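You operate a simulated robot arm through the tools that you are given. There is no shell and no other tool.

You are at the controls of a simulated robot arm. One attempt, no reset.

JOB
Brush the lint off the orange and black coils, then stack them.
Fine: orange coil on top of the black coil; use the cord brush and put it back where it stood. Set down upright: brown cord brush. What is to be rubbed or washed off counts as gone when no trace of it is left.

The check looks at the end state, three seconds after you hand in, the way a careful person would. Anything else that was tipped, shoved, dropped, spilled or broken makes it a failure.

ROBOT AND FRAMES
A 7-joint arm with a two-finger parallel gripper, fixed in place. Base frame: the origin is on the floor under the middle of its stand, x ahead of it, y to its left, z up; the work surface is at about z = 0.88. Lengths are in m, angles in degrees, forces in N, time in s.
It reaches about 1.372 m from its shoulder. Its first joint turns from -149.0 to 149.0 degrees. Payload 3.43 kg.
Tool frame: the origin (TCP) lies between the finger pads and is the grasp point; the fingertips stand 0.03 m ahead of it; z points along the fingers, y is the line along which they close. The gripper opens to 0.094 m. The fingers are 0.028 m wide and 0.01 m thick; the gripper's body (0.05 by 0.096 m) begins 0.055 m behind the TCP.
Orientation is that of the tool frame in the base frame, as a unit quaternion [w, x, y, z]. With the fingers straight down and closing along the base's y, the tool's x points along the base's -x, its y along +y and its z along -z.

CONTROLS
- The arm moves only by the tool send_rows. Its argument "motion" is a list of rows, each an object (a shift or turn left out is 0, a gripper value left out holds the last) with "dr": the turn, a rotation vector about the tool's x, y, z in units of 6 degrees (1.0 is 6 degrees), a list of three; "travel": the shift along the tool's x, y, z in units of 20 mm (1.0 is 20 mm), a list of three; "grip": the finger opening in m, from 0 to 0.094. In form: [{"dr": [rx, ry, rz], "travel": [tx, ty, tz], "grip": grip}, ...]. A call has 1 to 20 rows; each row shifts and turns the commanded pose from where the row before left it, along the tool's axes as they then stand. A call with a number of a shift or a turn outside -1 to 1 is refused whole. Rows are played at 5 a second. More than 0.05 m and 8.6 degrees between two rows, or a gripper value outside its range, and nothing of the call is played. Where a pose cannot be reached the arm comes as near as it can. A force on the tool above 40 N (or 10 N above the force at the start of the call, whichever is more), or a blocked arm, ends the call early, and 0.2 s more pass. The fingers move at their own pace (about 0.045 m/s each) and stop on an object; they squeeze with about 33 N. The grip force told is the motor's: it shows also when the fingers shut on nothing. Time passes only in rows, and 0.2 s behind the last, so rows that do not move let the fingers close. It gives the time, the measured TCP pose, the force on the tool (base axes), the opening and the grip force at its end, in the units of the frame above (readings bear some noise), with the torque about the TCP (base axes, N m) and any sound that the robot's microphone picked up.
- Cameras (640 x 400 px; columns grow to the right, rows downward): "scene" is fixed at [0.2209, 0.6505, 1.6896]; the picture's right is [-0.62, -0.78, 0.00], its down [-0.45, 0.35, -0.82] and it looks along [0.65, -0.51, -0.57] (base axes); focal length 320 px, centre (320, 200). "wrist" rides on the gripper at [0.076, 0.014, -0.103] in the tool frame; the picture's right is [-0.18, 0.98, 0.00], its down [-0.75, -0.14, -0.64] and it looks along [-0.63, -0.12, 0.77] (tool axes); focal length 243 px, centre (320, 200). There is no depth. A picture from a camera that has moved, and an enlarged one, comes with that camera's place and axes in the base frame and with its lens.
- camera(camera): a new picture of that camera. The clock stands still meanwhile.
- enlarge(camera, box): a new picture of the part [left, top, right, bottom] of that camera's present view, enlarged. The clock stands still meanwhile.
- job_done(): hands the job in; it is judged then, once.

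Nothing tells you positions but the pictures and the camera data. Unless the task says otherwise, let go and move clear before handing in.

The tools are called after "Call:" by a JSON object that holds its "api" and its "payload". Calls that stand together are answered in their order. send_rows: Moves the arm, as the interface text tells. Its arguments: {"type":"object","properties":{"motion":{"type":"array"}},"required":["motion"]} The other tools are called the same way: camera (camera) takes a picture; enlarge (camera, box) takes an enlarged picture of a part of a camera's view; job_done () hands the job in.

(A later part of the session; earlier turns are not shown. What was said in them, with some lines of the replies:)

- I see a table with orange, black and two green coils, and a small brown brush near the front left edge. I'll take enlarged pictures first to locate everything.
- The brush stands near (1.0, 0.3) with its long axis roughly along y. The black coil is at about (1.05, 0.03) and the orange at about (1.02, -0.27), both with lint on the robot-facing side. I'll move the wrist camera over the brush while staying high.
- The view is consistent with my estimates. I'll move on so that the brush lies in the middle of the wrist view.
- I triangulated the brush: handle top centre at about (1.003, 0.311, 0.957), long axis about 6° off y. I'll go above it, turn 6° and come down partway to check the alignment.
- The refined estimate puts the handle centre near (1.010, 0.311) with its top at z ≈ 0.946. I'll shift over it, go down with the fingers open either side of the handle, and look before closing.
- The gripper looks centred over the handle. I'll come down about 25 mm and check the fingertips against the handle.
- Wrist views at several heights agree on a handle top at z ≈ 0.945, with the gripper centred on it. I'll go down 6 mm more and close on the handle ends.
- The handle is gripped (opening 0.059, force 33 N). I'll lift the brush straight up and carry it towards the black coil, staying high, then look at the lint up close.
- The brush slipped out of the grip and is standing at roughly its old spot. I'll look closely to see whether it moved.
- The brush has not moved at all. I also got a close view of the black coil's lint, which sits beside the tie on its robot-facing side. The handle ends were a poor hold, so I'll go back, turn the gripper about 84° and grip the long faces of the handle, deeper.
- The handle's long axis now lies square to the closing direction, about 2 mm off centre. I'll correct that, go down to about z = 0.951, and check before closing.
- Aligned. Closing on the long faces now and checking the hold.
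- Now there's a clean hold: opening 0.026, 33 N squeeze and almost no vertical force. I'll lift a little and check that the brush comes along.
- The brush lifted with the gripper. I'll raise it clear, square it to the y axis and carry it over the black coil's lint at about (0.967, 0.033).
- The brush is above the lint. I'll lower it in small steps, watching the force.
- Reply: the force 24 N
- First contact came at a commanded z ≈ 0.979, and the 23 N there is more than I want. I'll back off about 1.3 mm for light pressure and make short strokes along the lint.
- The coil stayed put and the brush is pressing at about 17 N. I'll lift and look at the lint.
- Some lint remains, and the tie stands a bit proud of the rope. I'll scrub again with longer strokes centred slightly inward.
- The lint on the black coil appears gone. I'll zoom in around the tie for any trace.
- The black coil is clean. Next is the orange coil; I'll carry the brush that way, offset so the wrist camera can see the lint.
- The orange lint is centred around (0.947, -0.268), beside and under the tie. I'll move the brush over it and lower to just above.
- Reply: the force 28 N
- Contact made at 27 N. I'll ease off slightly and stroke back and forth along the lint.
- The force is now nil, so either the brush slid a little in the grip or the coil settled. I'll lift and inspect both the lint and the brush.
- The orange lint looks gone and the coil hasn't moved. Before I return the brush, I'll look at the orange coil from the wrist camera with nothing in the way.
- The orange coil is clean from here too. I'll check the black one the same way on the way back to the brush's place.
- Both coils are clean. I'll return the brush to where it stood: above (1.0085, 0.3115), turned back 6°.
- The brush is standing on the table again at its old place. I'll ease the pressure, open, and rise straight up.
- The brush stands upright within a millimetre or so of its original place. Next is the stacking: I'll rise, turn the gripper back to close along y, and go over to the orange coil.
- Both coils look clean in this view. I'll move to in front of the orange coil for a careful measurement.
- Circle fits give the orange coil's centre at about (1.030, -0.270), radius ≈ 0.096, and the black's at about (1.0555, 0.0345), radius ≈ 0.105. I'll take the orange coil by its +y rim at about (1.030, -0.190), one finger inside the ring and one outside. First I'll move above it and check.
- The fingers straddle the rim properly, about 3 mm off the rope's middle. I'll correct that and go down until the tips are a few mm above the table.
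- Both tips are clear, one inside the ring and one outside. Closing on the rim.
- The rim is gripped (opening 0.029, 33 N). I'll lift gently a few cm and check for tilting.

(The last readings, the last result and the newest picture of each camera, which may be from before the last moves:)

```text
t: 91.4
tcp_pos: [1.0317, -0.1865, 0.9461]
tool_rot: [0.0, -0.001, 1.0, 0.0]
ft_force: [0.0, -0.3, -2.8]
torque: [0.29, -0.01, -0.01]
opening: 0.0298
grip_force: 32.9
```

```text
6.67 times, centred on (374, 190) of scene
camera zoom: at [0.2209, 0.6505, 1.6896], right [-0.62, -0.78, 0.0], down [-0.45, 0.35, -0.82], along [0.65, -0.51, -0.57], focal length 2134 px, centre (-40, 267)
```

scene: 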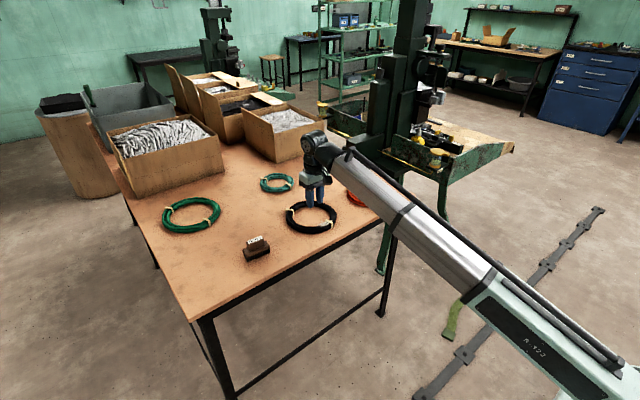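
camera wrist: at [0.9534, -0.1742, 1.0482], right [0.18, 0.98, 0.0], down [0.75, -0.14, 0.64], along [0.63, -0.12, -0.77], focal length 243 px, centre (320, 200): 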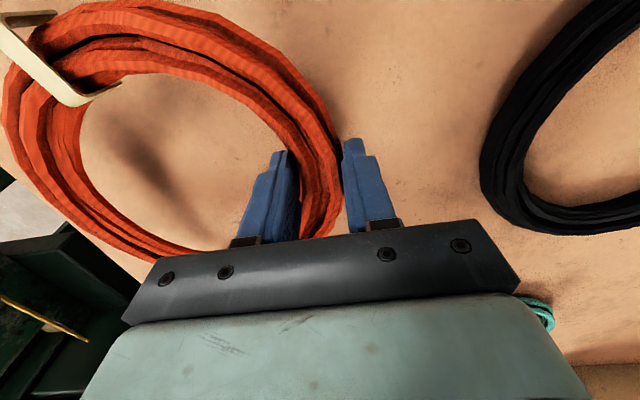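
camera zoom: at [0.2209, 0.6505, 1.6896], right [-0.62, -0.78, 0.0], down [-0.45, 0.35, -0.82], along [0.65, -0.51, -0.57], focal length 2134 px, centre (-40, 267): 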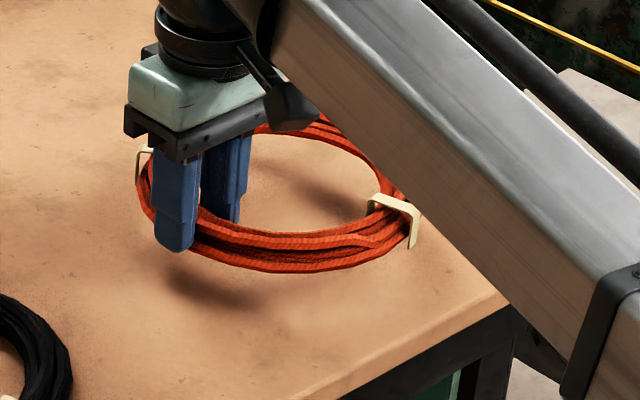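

It lifted level with no visible tilt. I'll raise it further and carry it slowly towards the black coil.

Call:
{"api": "send_rows", "payload": {"motion": [{"travel": [0, 0, -0.5]}, {"travel": [0, 0, -0.5]}, {"travel": [0, 0, -0.5]}, {"travel": [0, 0, -0.5]}, {"travel": [0, 0, -0.5]}, {"travel": [-0.0425, 0.3, 0]}, {"travel": [-0.0425, 0.5, 0]}, {"travel": [-0.0425, 0.5, 0]}, {"travel": [-0.0425, 0.5, 0]}, {"travel": [-0.0425, 0.5, 0]}, {"travel": [-0.0425, 0.5, 0]}, {"travel": [-0.0425, 0.5, 0]}, {"travel": [-0.0425, 0.5, 0]}, {"travel": [-0.0425, 0.5, 0]}, {"travel": [-0.0425, 0.5, 0]}, {"travel": [-0.0425, 0.5, 0]}, {"travel": [-0.0425, 0.5, 0]}, {"travel": [-0.0425, 0.5, 0]}, {"travel": [-0.0425, 0.5, 0]}, {"travel": [-0.0425, 0.5, 0]}]}}

Call:
{"api": "send_rows", "payload": {"motion": [{"travel": [-0.0425, 0.5, 0]}, {"travel": [-0.0425, 0.5, 0]}, {"travel": [-0.0425, 0.5, 0]}, {"travel": [-0.0425, 0.5, 0]}, {"travel": [-0.0425, 0.5, 0]}, {"travel": [-0.0425, 0.5, 0]}, {"travel": [-0.0425, 0.5, 0]}, {"travel": [-0.0425, 0.5, 0]}, {"travel": [-0.0425, 0.5, 0]}, {"travel": [-0.0425, 0.5, 0]}, {"travel": [-0.0425, 0.5, 0]}, {"travel": [-0.0425, 0.5, 0]}, {"travel": [-0.0425, 0.5, 0]}, {"travel": [-0.0425, 0.5, 0]}, {"travel": [-0.0425, 0.5, 0]}, {"travel": [0, 0.375, 0]}, {"travel": [0, 0, 0]}, {"travel": [0, 0, 0]}]}}

Call:
{"api": "camera", "payload": {"camera": "wrist"}}

Call:
{"api": "enlarge", "payload": {"camera": "scene", "box": [254, 170, 366, 240]}}

```text
t: 95.6
tcp_pos: [1.0425, -0.0419, 0.9964]
tool_rot: [0.0, 0.0, 1.0, -0.001]
ft_force: [-0.2, -0.1, -3.5]
torque: [0.23, 0.04, 0.01]
opening: 0.0293
grip_force: 33.5
```

```text
t: 99.4
tcp_pos: [1.0578, 0.1163, 0.9954]
tool_rot: [0.001, 0.0, 1.0, 0.0]
ft_force: [-0.7, 0.6, -2.9]
torque: [0.23, 0.02, 0.0]
opening: 0.0295
grip_force: 32.9
```

```text
taken
camera wrist: at [0.9806, 0.1302, 1.0978], right [0.18, 0.98, 0.0], down [0.75, -0.14, 0.64], along [0.63, -0.12, -0.77], focal length 243 px, centre (320, 200)
```

wrist: 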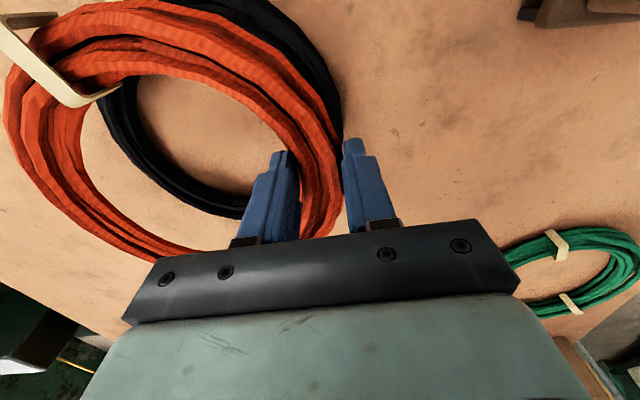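

```text
5.71 times, centred on (310, 205) of scene
camera zoom: at [0.2209, 0.6505, 1.6896], right [-0.62, -0.78, 0.0], down [-0.45, 0.35, -0.82], along [0.65, -0.51, -0.57], focal length 1829 px, centre (377, 171)
```

zoom: 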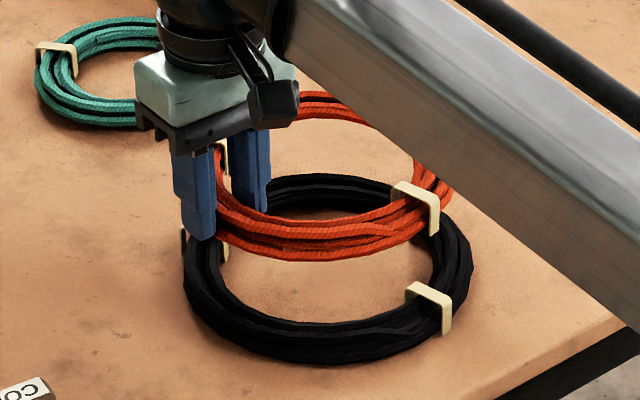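

The orange coil hangs level above the black one, and I estimate it's about 3 mm off in x and y. I'll correct that and lower to just above contact.

Call:
{"api": "send_rows", "payload": {"motion": [{"travel": [0.15, -0.15, 0.4]}, {"travel": [0, 0, 0.4]}, {"travel": [0, 0, 0.4]}, {"travel": [0, 0, 0.4]}, {"travel": [0, 0, 0.4]}, {"travel": [0, 0, 0]}]}}

Call:
{"api": "camera", "payload": {"camera": "wrist"}}

Call:
{"api": "enlarge", "payload": {"camera": "scene", "box": [254, 170, 366, 240]}}

```text
t: 100.8
tcp_pos: [1.0546, 0.112, 0.9567]
tool_rot: [0.0, 0.0, 1.0, 0.0]
ft_force: [-0.9, -0.1, -2.8]
torque: [0.23, 0.02, -0.02]
opening: 0.0297
grip_force: 32.8
```

```text
taken
camera wrist: at [0.9768, 0.1271, 1.0583], right [0.18, 0.98, 0.0], down [0.75, -0.14, 0.64], along [0.63, -0.12, -0.77], focal length 243 px, centre (320, 200)
```

wrist: 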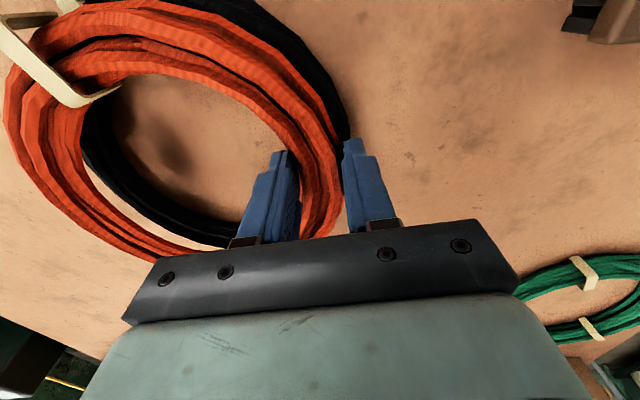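

```text
5.71 times, centred on (310, 205) of scene
camera zoom: at [0.2209, 0.6505, 1.6896], right [-0.62, -0.78, 0.0], down [-0.45, 0.35, -0.82], along [0.65, -0.51, -0.57], focal length 1829 px, centre (377, 171)
```

zoom: 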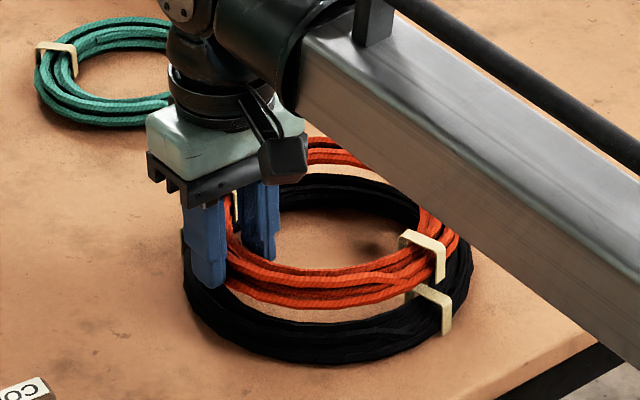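

Alignment looks good, within a few mm. I'll nudge 2 mm in x and lower in small steps until the weight comes off.

Call:
{"api": "send_rows", "payload": {"motion": [{"travel": [0.1, 0, 0.2]}, {"travel": [0, 0, 0.1]}, {"travel": [0, 0, 0]}]}}

Call:
{"api": "send_rows", "payload": {"motion": [{"travel": [0, 0, 0.1]}, {"travel": [0, 0, 0]}]}}

Call:
{"api": "send_rows", "payload": {"motion": [{"travel": [0, 0, 0.1]}, {"travel": [0, 0, 0]}]}}

Call:
{"api": "enlarge", "payload": {"camera": "scene", "box": [270, 180, 350, 230]}}

```text
t: 101.6
tcp_pos: [1.0521, 0.1123, 0.9505]
tool_rot: [-0.001, 0.0, 1.0, 0.0]
ft_force: [0.0, 0.6, -3.4]
torque: [0.28, 0.01, 0.0]
opening: 0.0299
grip_force: 33.3
```

```text
t: 102.2
tcp_pos: [1.0534, 0.1143, 0.9477]
tool_rot: [0.0, -0.001, 1.0, 0.0]
ft_force: [0.0, -0.1, -2.7]
torque: [0.23, 0.04, -0.04]
opening: 0.0298
grip_force: 32.8
```

```text
t: 102.8
tcp_pos: [1.0522, 0.1144, 0.9462]
tool_rot: [0.0, 0.0, 1.0, 0.0]
ft_force: [-0.1, -0.6, -3.1]
torque: [0.22, 0.01, 0.01]
opening: 0.0295
grip_force: 33.0
```

```text
8.00 times, centred on (310, 205) of scene
camera zoom: at [0.2209, 0.6505, 1.6896], right [-0.62, -0.78, 0.0], down [-0.45, 0.35, -0.82], along [0.65, -0.51, -0.57], focal length 2561 px, centre (400, 160)
```

zoom: 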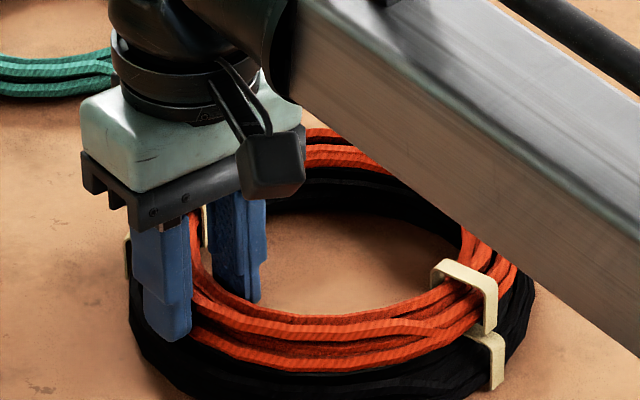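

Call:
{"api": "send_rows", "payload": {"motion": [{"travel": [0, 0, 0.1]}, {"travel": [0, 0, 0]}]}}

Call:
{"api": "send_rows", "payload": {"motion": [{"travel": [0, 0, 0.1]}, {"travel": [0, 0, 0]}]}}

Call:
{"api": "enlarge", "payload": {"camera": "scene", "box": [270, 180, 350, 230]}}

```text
t: 103.4
tcp_pos: [1.0533, 0.1129, 0.9428]
tool_rot: [0.0, 0.0, 1.0, 0.0]
ft_force: [0.5, 0.9, -1.1]
torque: [-0.08, 0.05, 0.03]
opening: 0.0298
grip_force: 33.3
```

```text
t: 104.0
tcp_pos: [1.0515, 0.1129, 0.9437]
tool_rot: [0.002, 0.001, 1.0, 0.0]
ft_force: [1.4, 1.9, 11.9]
torque: [-0.03, 0.7, -0.02]
opening: 0.0296
grip_force: 33.4
```

```text
8.00 times, centred on (310, 205) of scene
camera zoom: at [0.2209, 0.6505, 1.6896], right [-0.62, -0.78, 0.0], down [-0.45, 0.35, -0.82], along [0.65, -0.51, -0.57], focal length 2561 px, centre (400, 160)
```

zoom: 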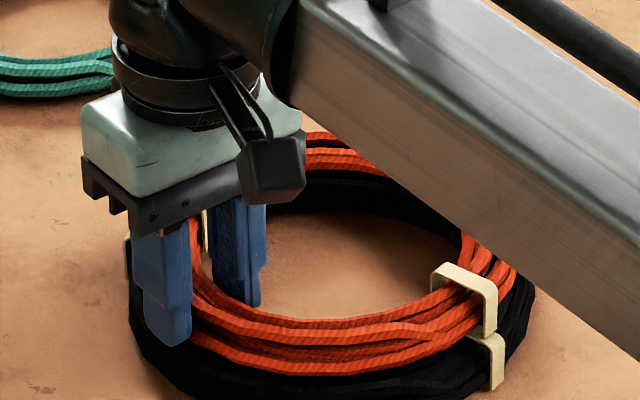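

It's resting on the black coil (12 N contact). I'll ease off 1 mm, open, and rise straight up.

Call:
{"api": "send_rows", "payload": {"motion": [{"travel": [0, 0, -0.05]}, {"travel": [0, 0, 0]}, {"grip": 0.06}, {"grip": 0.06}, {"grip": 0.06}, {"grip": 0.094}, {"grip": 0.094}, {"grip": 0.094}, {"travel": [0, 0, 0]}]}}

Call:
{"api": "enlarge", "payload": {"camera": "scene", "box": [270, 180, 350, 230]}}

Call:
{"api": "camera", "payload": {"camera": "wrist"}}

```text
t: 106.0
tcp_pos: [1.0526, 0.1131, 0.9426]
tool_rot: [0.0, 0.0, 1.0, 0.0]
ft_force: [0.3, -0.6, 0.6]
torque: [-0.04, -0.02, -0.02]
opening: 0.094
grip_force: 0.1
```

```text
8.00 times, centred on (310, 205) of scene
camera zoom: at [0.2209, 0.6505, 1.6896], right [-0.62, -0.78, 0.0], down [-0.45, 0.35, -0.82], along [0.65, -0.51, -0.57], focal length 2561 px, centre (400, 160)
```

zoom: 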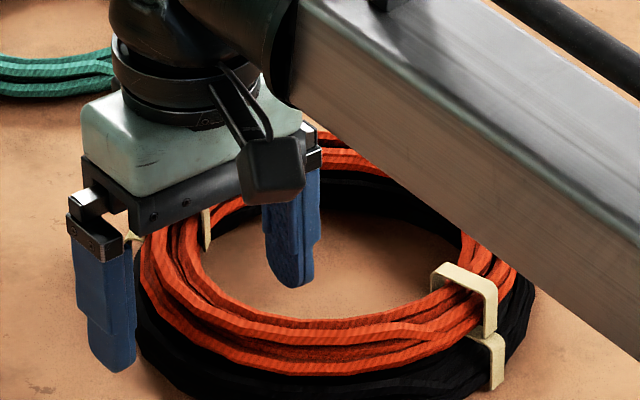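

```text
taken
camera wrist: at [0.9756, 0.1265, 1.0454], right [0.18, 0.98, 0.0], down [0.75, -0.14, 0.64], along [0.63, -0.12, -0.77], focal length 243 px, centre (320, 200)
```

wrist: 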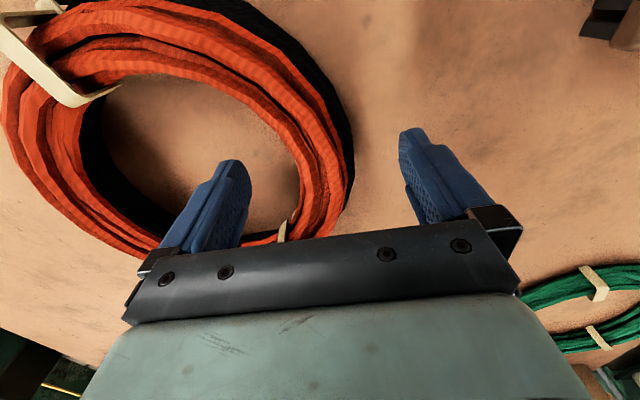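

Released and the stack is steady. I'll rise straight up, move back towards the robot, and inspect it.

Call:
{"api": "send_rows", "payload": {"motion": [{"travel": [0, 0, -0.5]}, {"travel": [0, 0, -1]}, {"travel": [0, 0, -1]}, {"travel": [0, 0, -1]}, {"travel": [0, 0, -1]}, {"travel": [0, 0, -1]}, {"travel": [0, 0, -1]}, {"travel": [0, 0, -1]}, {"travel": [0, 0, -1]}, {"travel": [0, 0, -1]}, {"travel": [0, 0, -1]}, {"travel": [1, -0.4, 0]}, {"travel": [1, -0.4, 0]}, {"travel": [1, -0.4, 0]}, {"travel": [1, -0.4, 0]}, {"travel": [1, -0.4, 0]}, {"travel": [1, -0.4, 0]}, {"travel": [1, -0.4, 0]}, {"travel": [0, 0, 0]}]}}

Call:
{"api": "camera", "payload": {"camera": "wrist"}}

Call:
{"api": "camera", "payload": {"camera": "scene"}}

Call:
{"api": "enlarge", "payload": {"camera": "scene", "box": [270, 180, 350, 230]}}

```text
t: 110.0
tcp_pos: [0.9123, 0.0575, 1.1525]
tool_rot: [0.0, 0.0, 1.0, 0.001]
ft_force: [0.4, 0.2, 0.2]
torque: [0.0, -0.03, 0.02]
opening: 0.0939
grip_force: 0.0
```

```text
taken
camera wrist: at [0.8355, 0.0708, 1.2548], right [0.18, 0.98, 0.0], down [0.75, -0.14, 0.64], along [0.63, -0.12, -0.77], focal length 243 px, centre (320, 200)
```

wrist: 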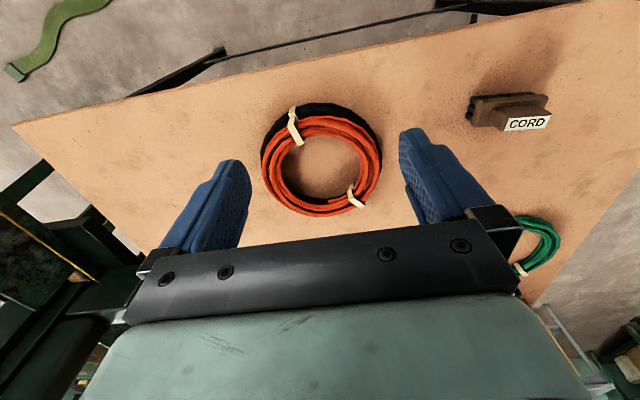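

```text
taken
```

scene: 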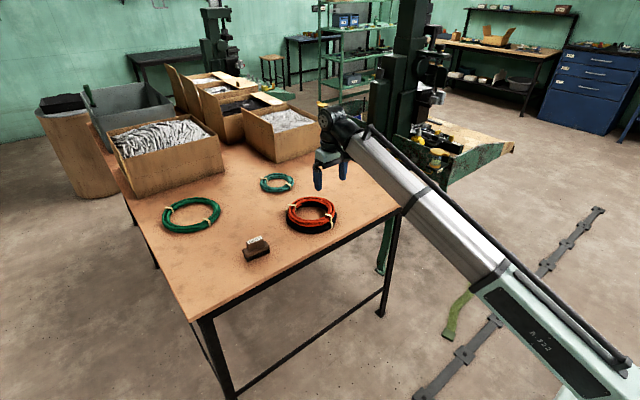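

```text
8.00 times, centred on (310, 205) of scene
camera zoom: at [0.2209, 0.6505, 1.6896], right [-0.62, -0.78, 0.0], down [-0.45, 0.35, -0.82], along [0.65, -0.51, -0.57], focal length 2561 px, centre (400, 160)
```

zoom: 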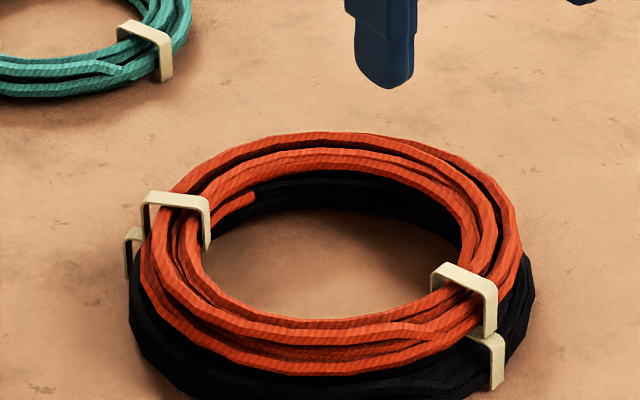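

The orange coil sits flat and nearly concentric on the black one. I'll take a last close look at the stack and the brush.

Call:
{"api": "enlarge", "payload": {"camera": "wrist", "box": [240, 85, 400, 225]}}

Call:
{"api": "enlarge", "payload": {"camera": "scene", "box": [230, 225, 294, 265]}}

Call:
{"api": "enlarge", "payload": {"camera": "scene", "box": [150, 165, 310, 265]}}

```text
2.86 times, centred on (320, 155) of wrist
camera zoom: at [0.8355, 0.0708, 1.2548], right [0.18, 0.98, 0.0], down [0.75, -0.14, 0.64], along [0.63, -0.12, -0.77], focal length 693 px, centre (320, 329)
```

zoom: 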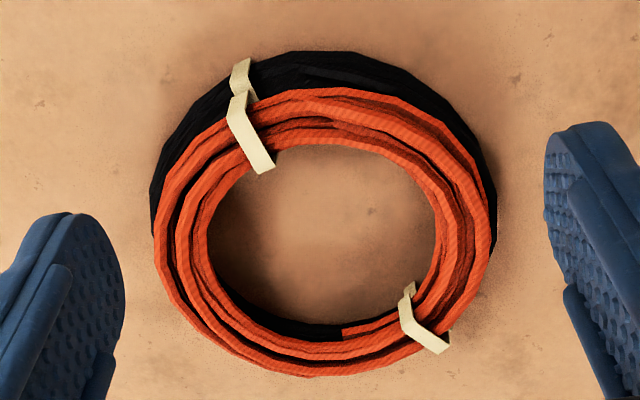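

```text
10.00 times, centred on (262, 245) of scene
camera zoom: at [0.2209, 0.6505, 1.6896], right [-0.62, -0.78, 0.0], down [-0.45, 0.35, -0.82], along [0.65, -0.51, -0.57], focal length 3201 px, centre (900, -250)
```

zoom: 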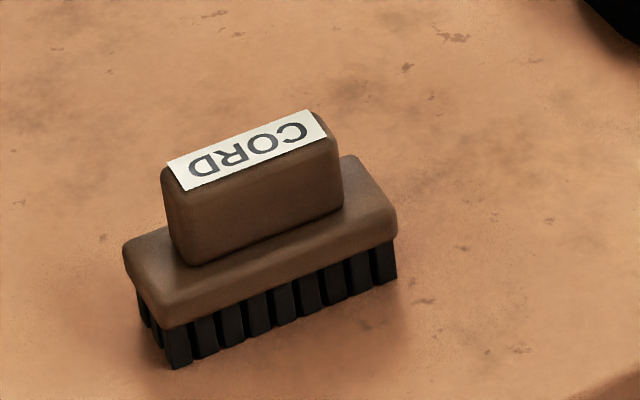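

```text
4.00 times, centred on (230, 215) of scene
camera zoom: at [0.2209, 0.6505, 1.6896], right [-0.62, -0.78, 0.0], down [-0.45, 0.35, -0.82], along [0.65, -0.51, -0.57], focal length 1280 px, centre (680, 140)
```

zoom: 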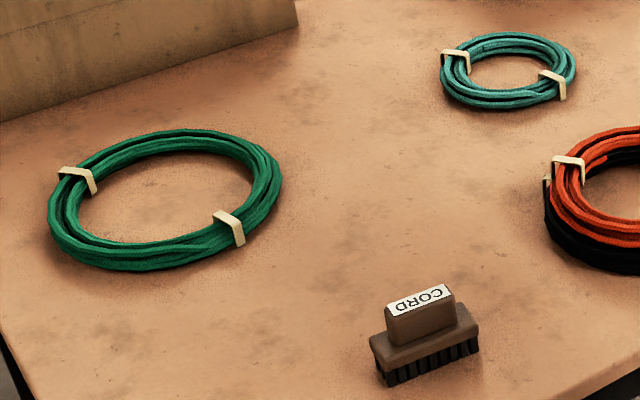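

Everything is in place: both coils show no lint, and the orange one rests centred on the black. The cord brush stands upright at its original spot, the green coils are untouched, and the open gripper is well clear. I'm handing in.

Call:
{"api": "job_done", "payload": {}}

```text
The job is handed in.
```

The job is handed in. The orange and black coils are both brushed clean, and the orange one sits centred on the black.

- **Lint:** I checked both coils close up from the wrist and scene cameras after brushing and saw no trace left.
- **Stack:** The orange coil rests level and steady on the black one. The ties on the two coils lie almost on top of each other.
- **Brush:** It stands upright within a millimetre or two of where it started. My first grip, on the ends of its handle, slipped off without moving it. I then gripped its long sides, and that held.
- **Everything else:** The green coils were not touched, and the gripper was open and clear at hand-in.
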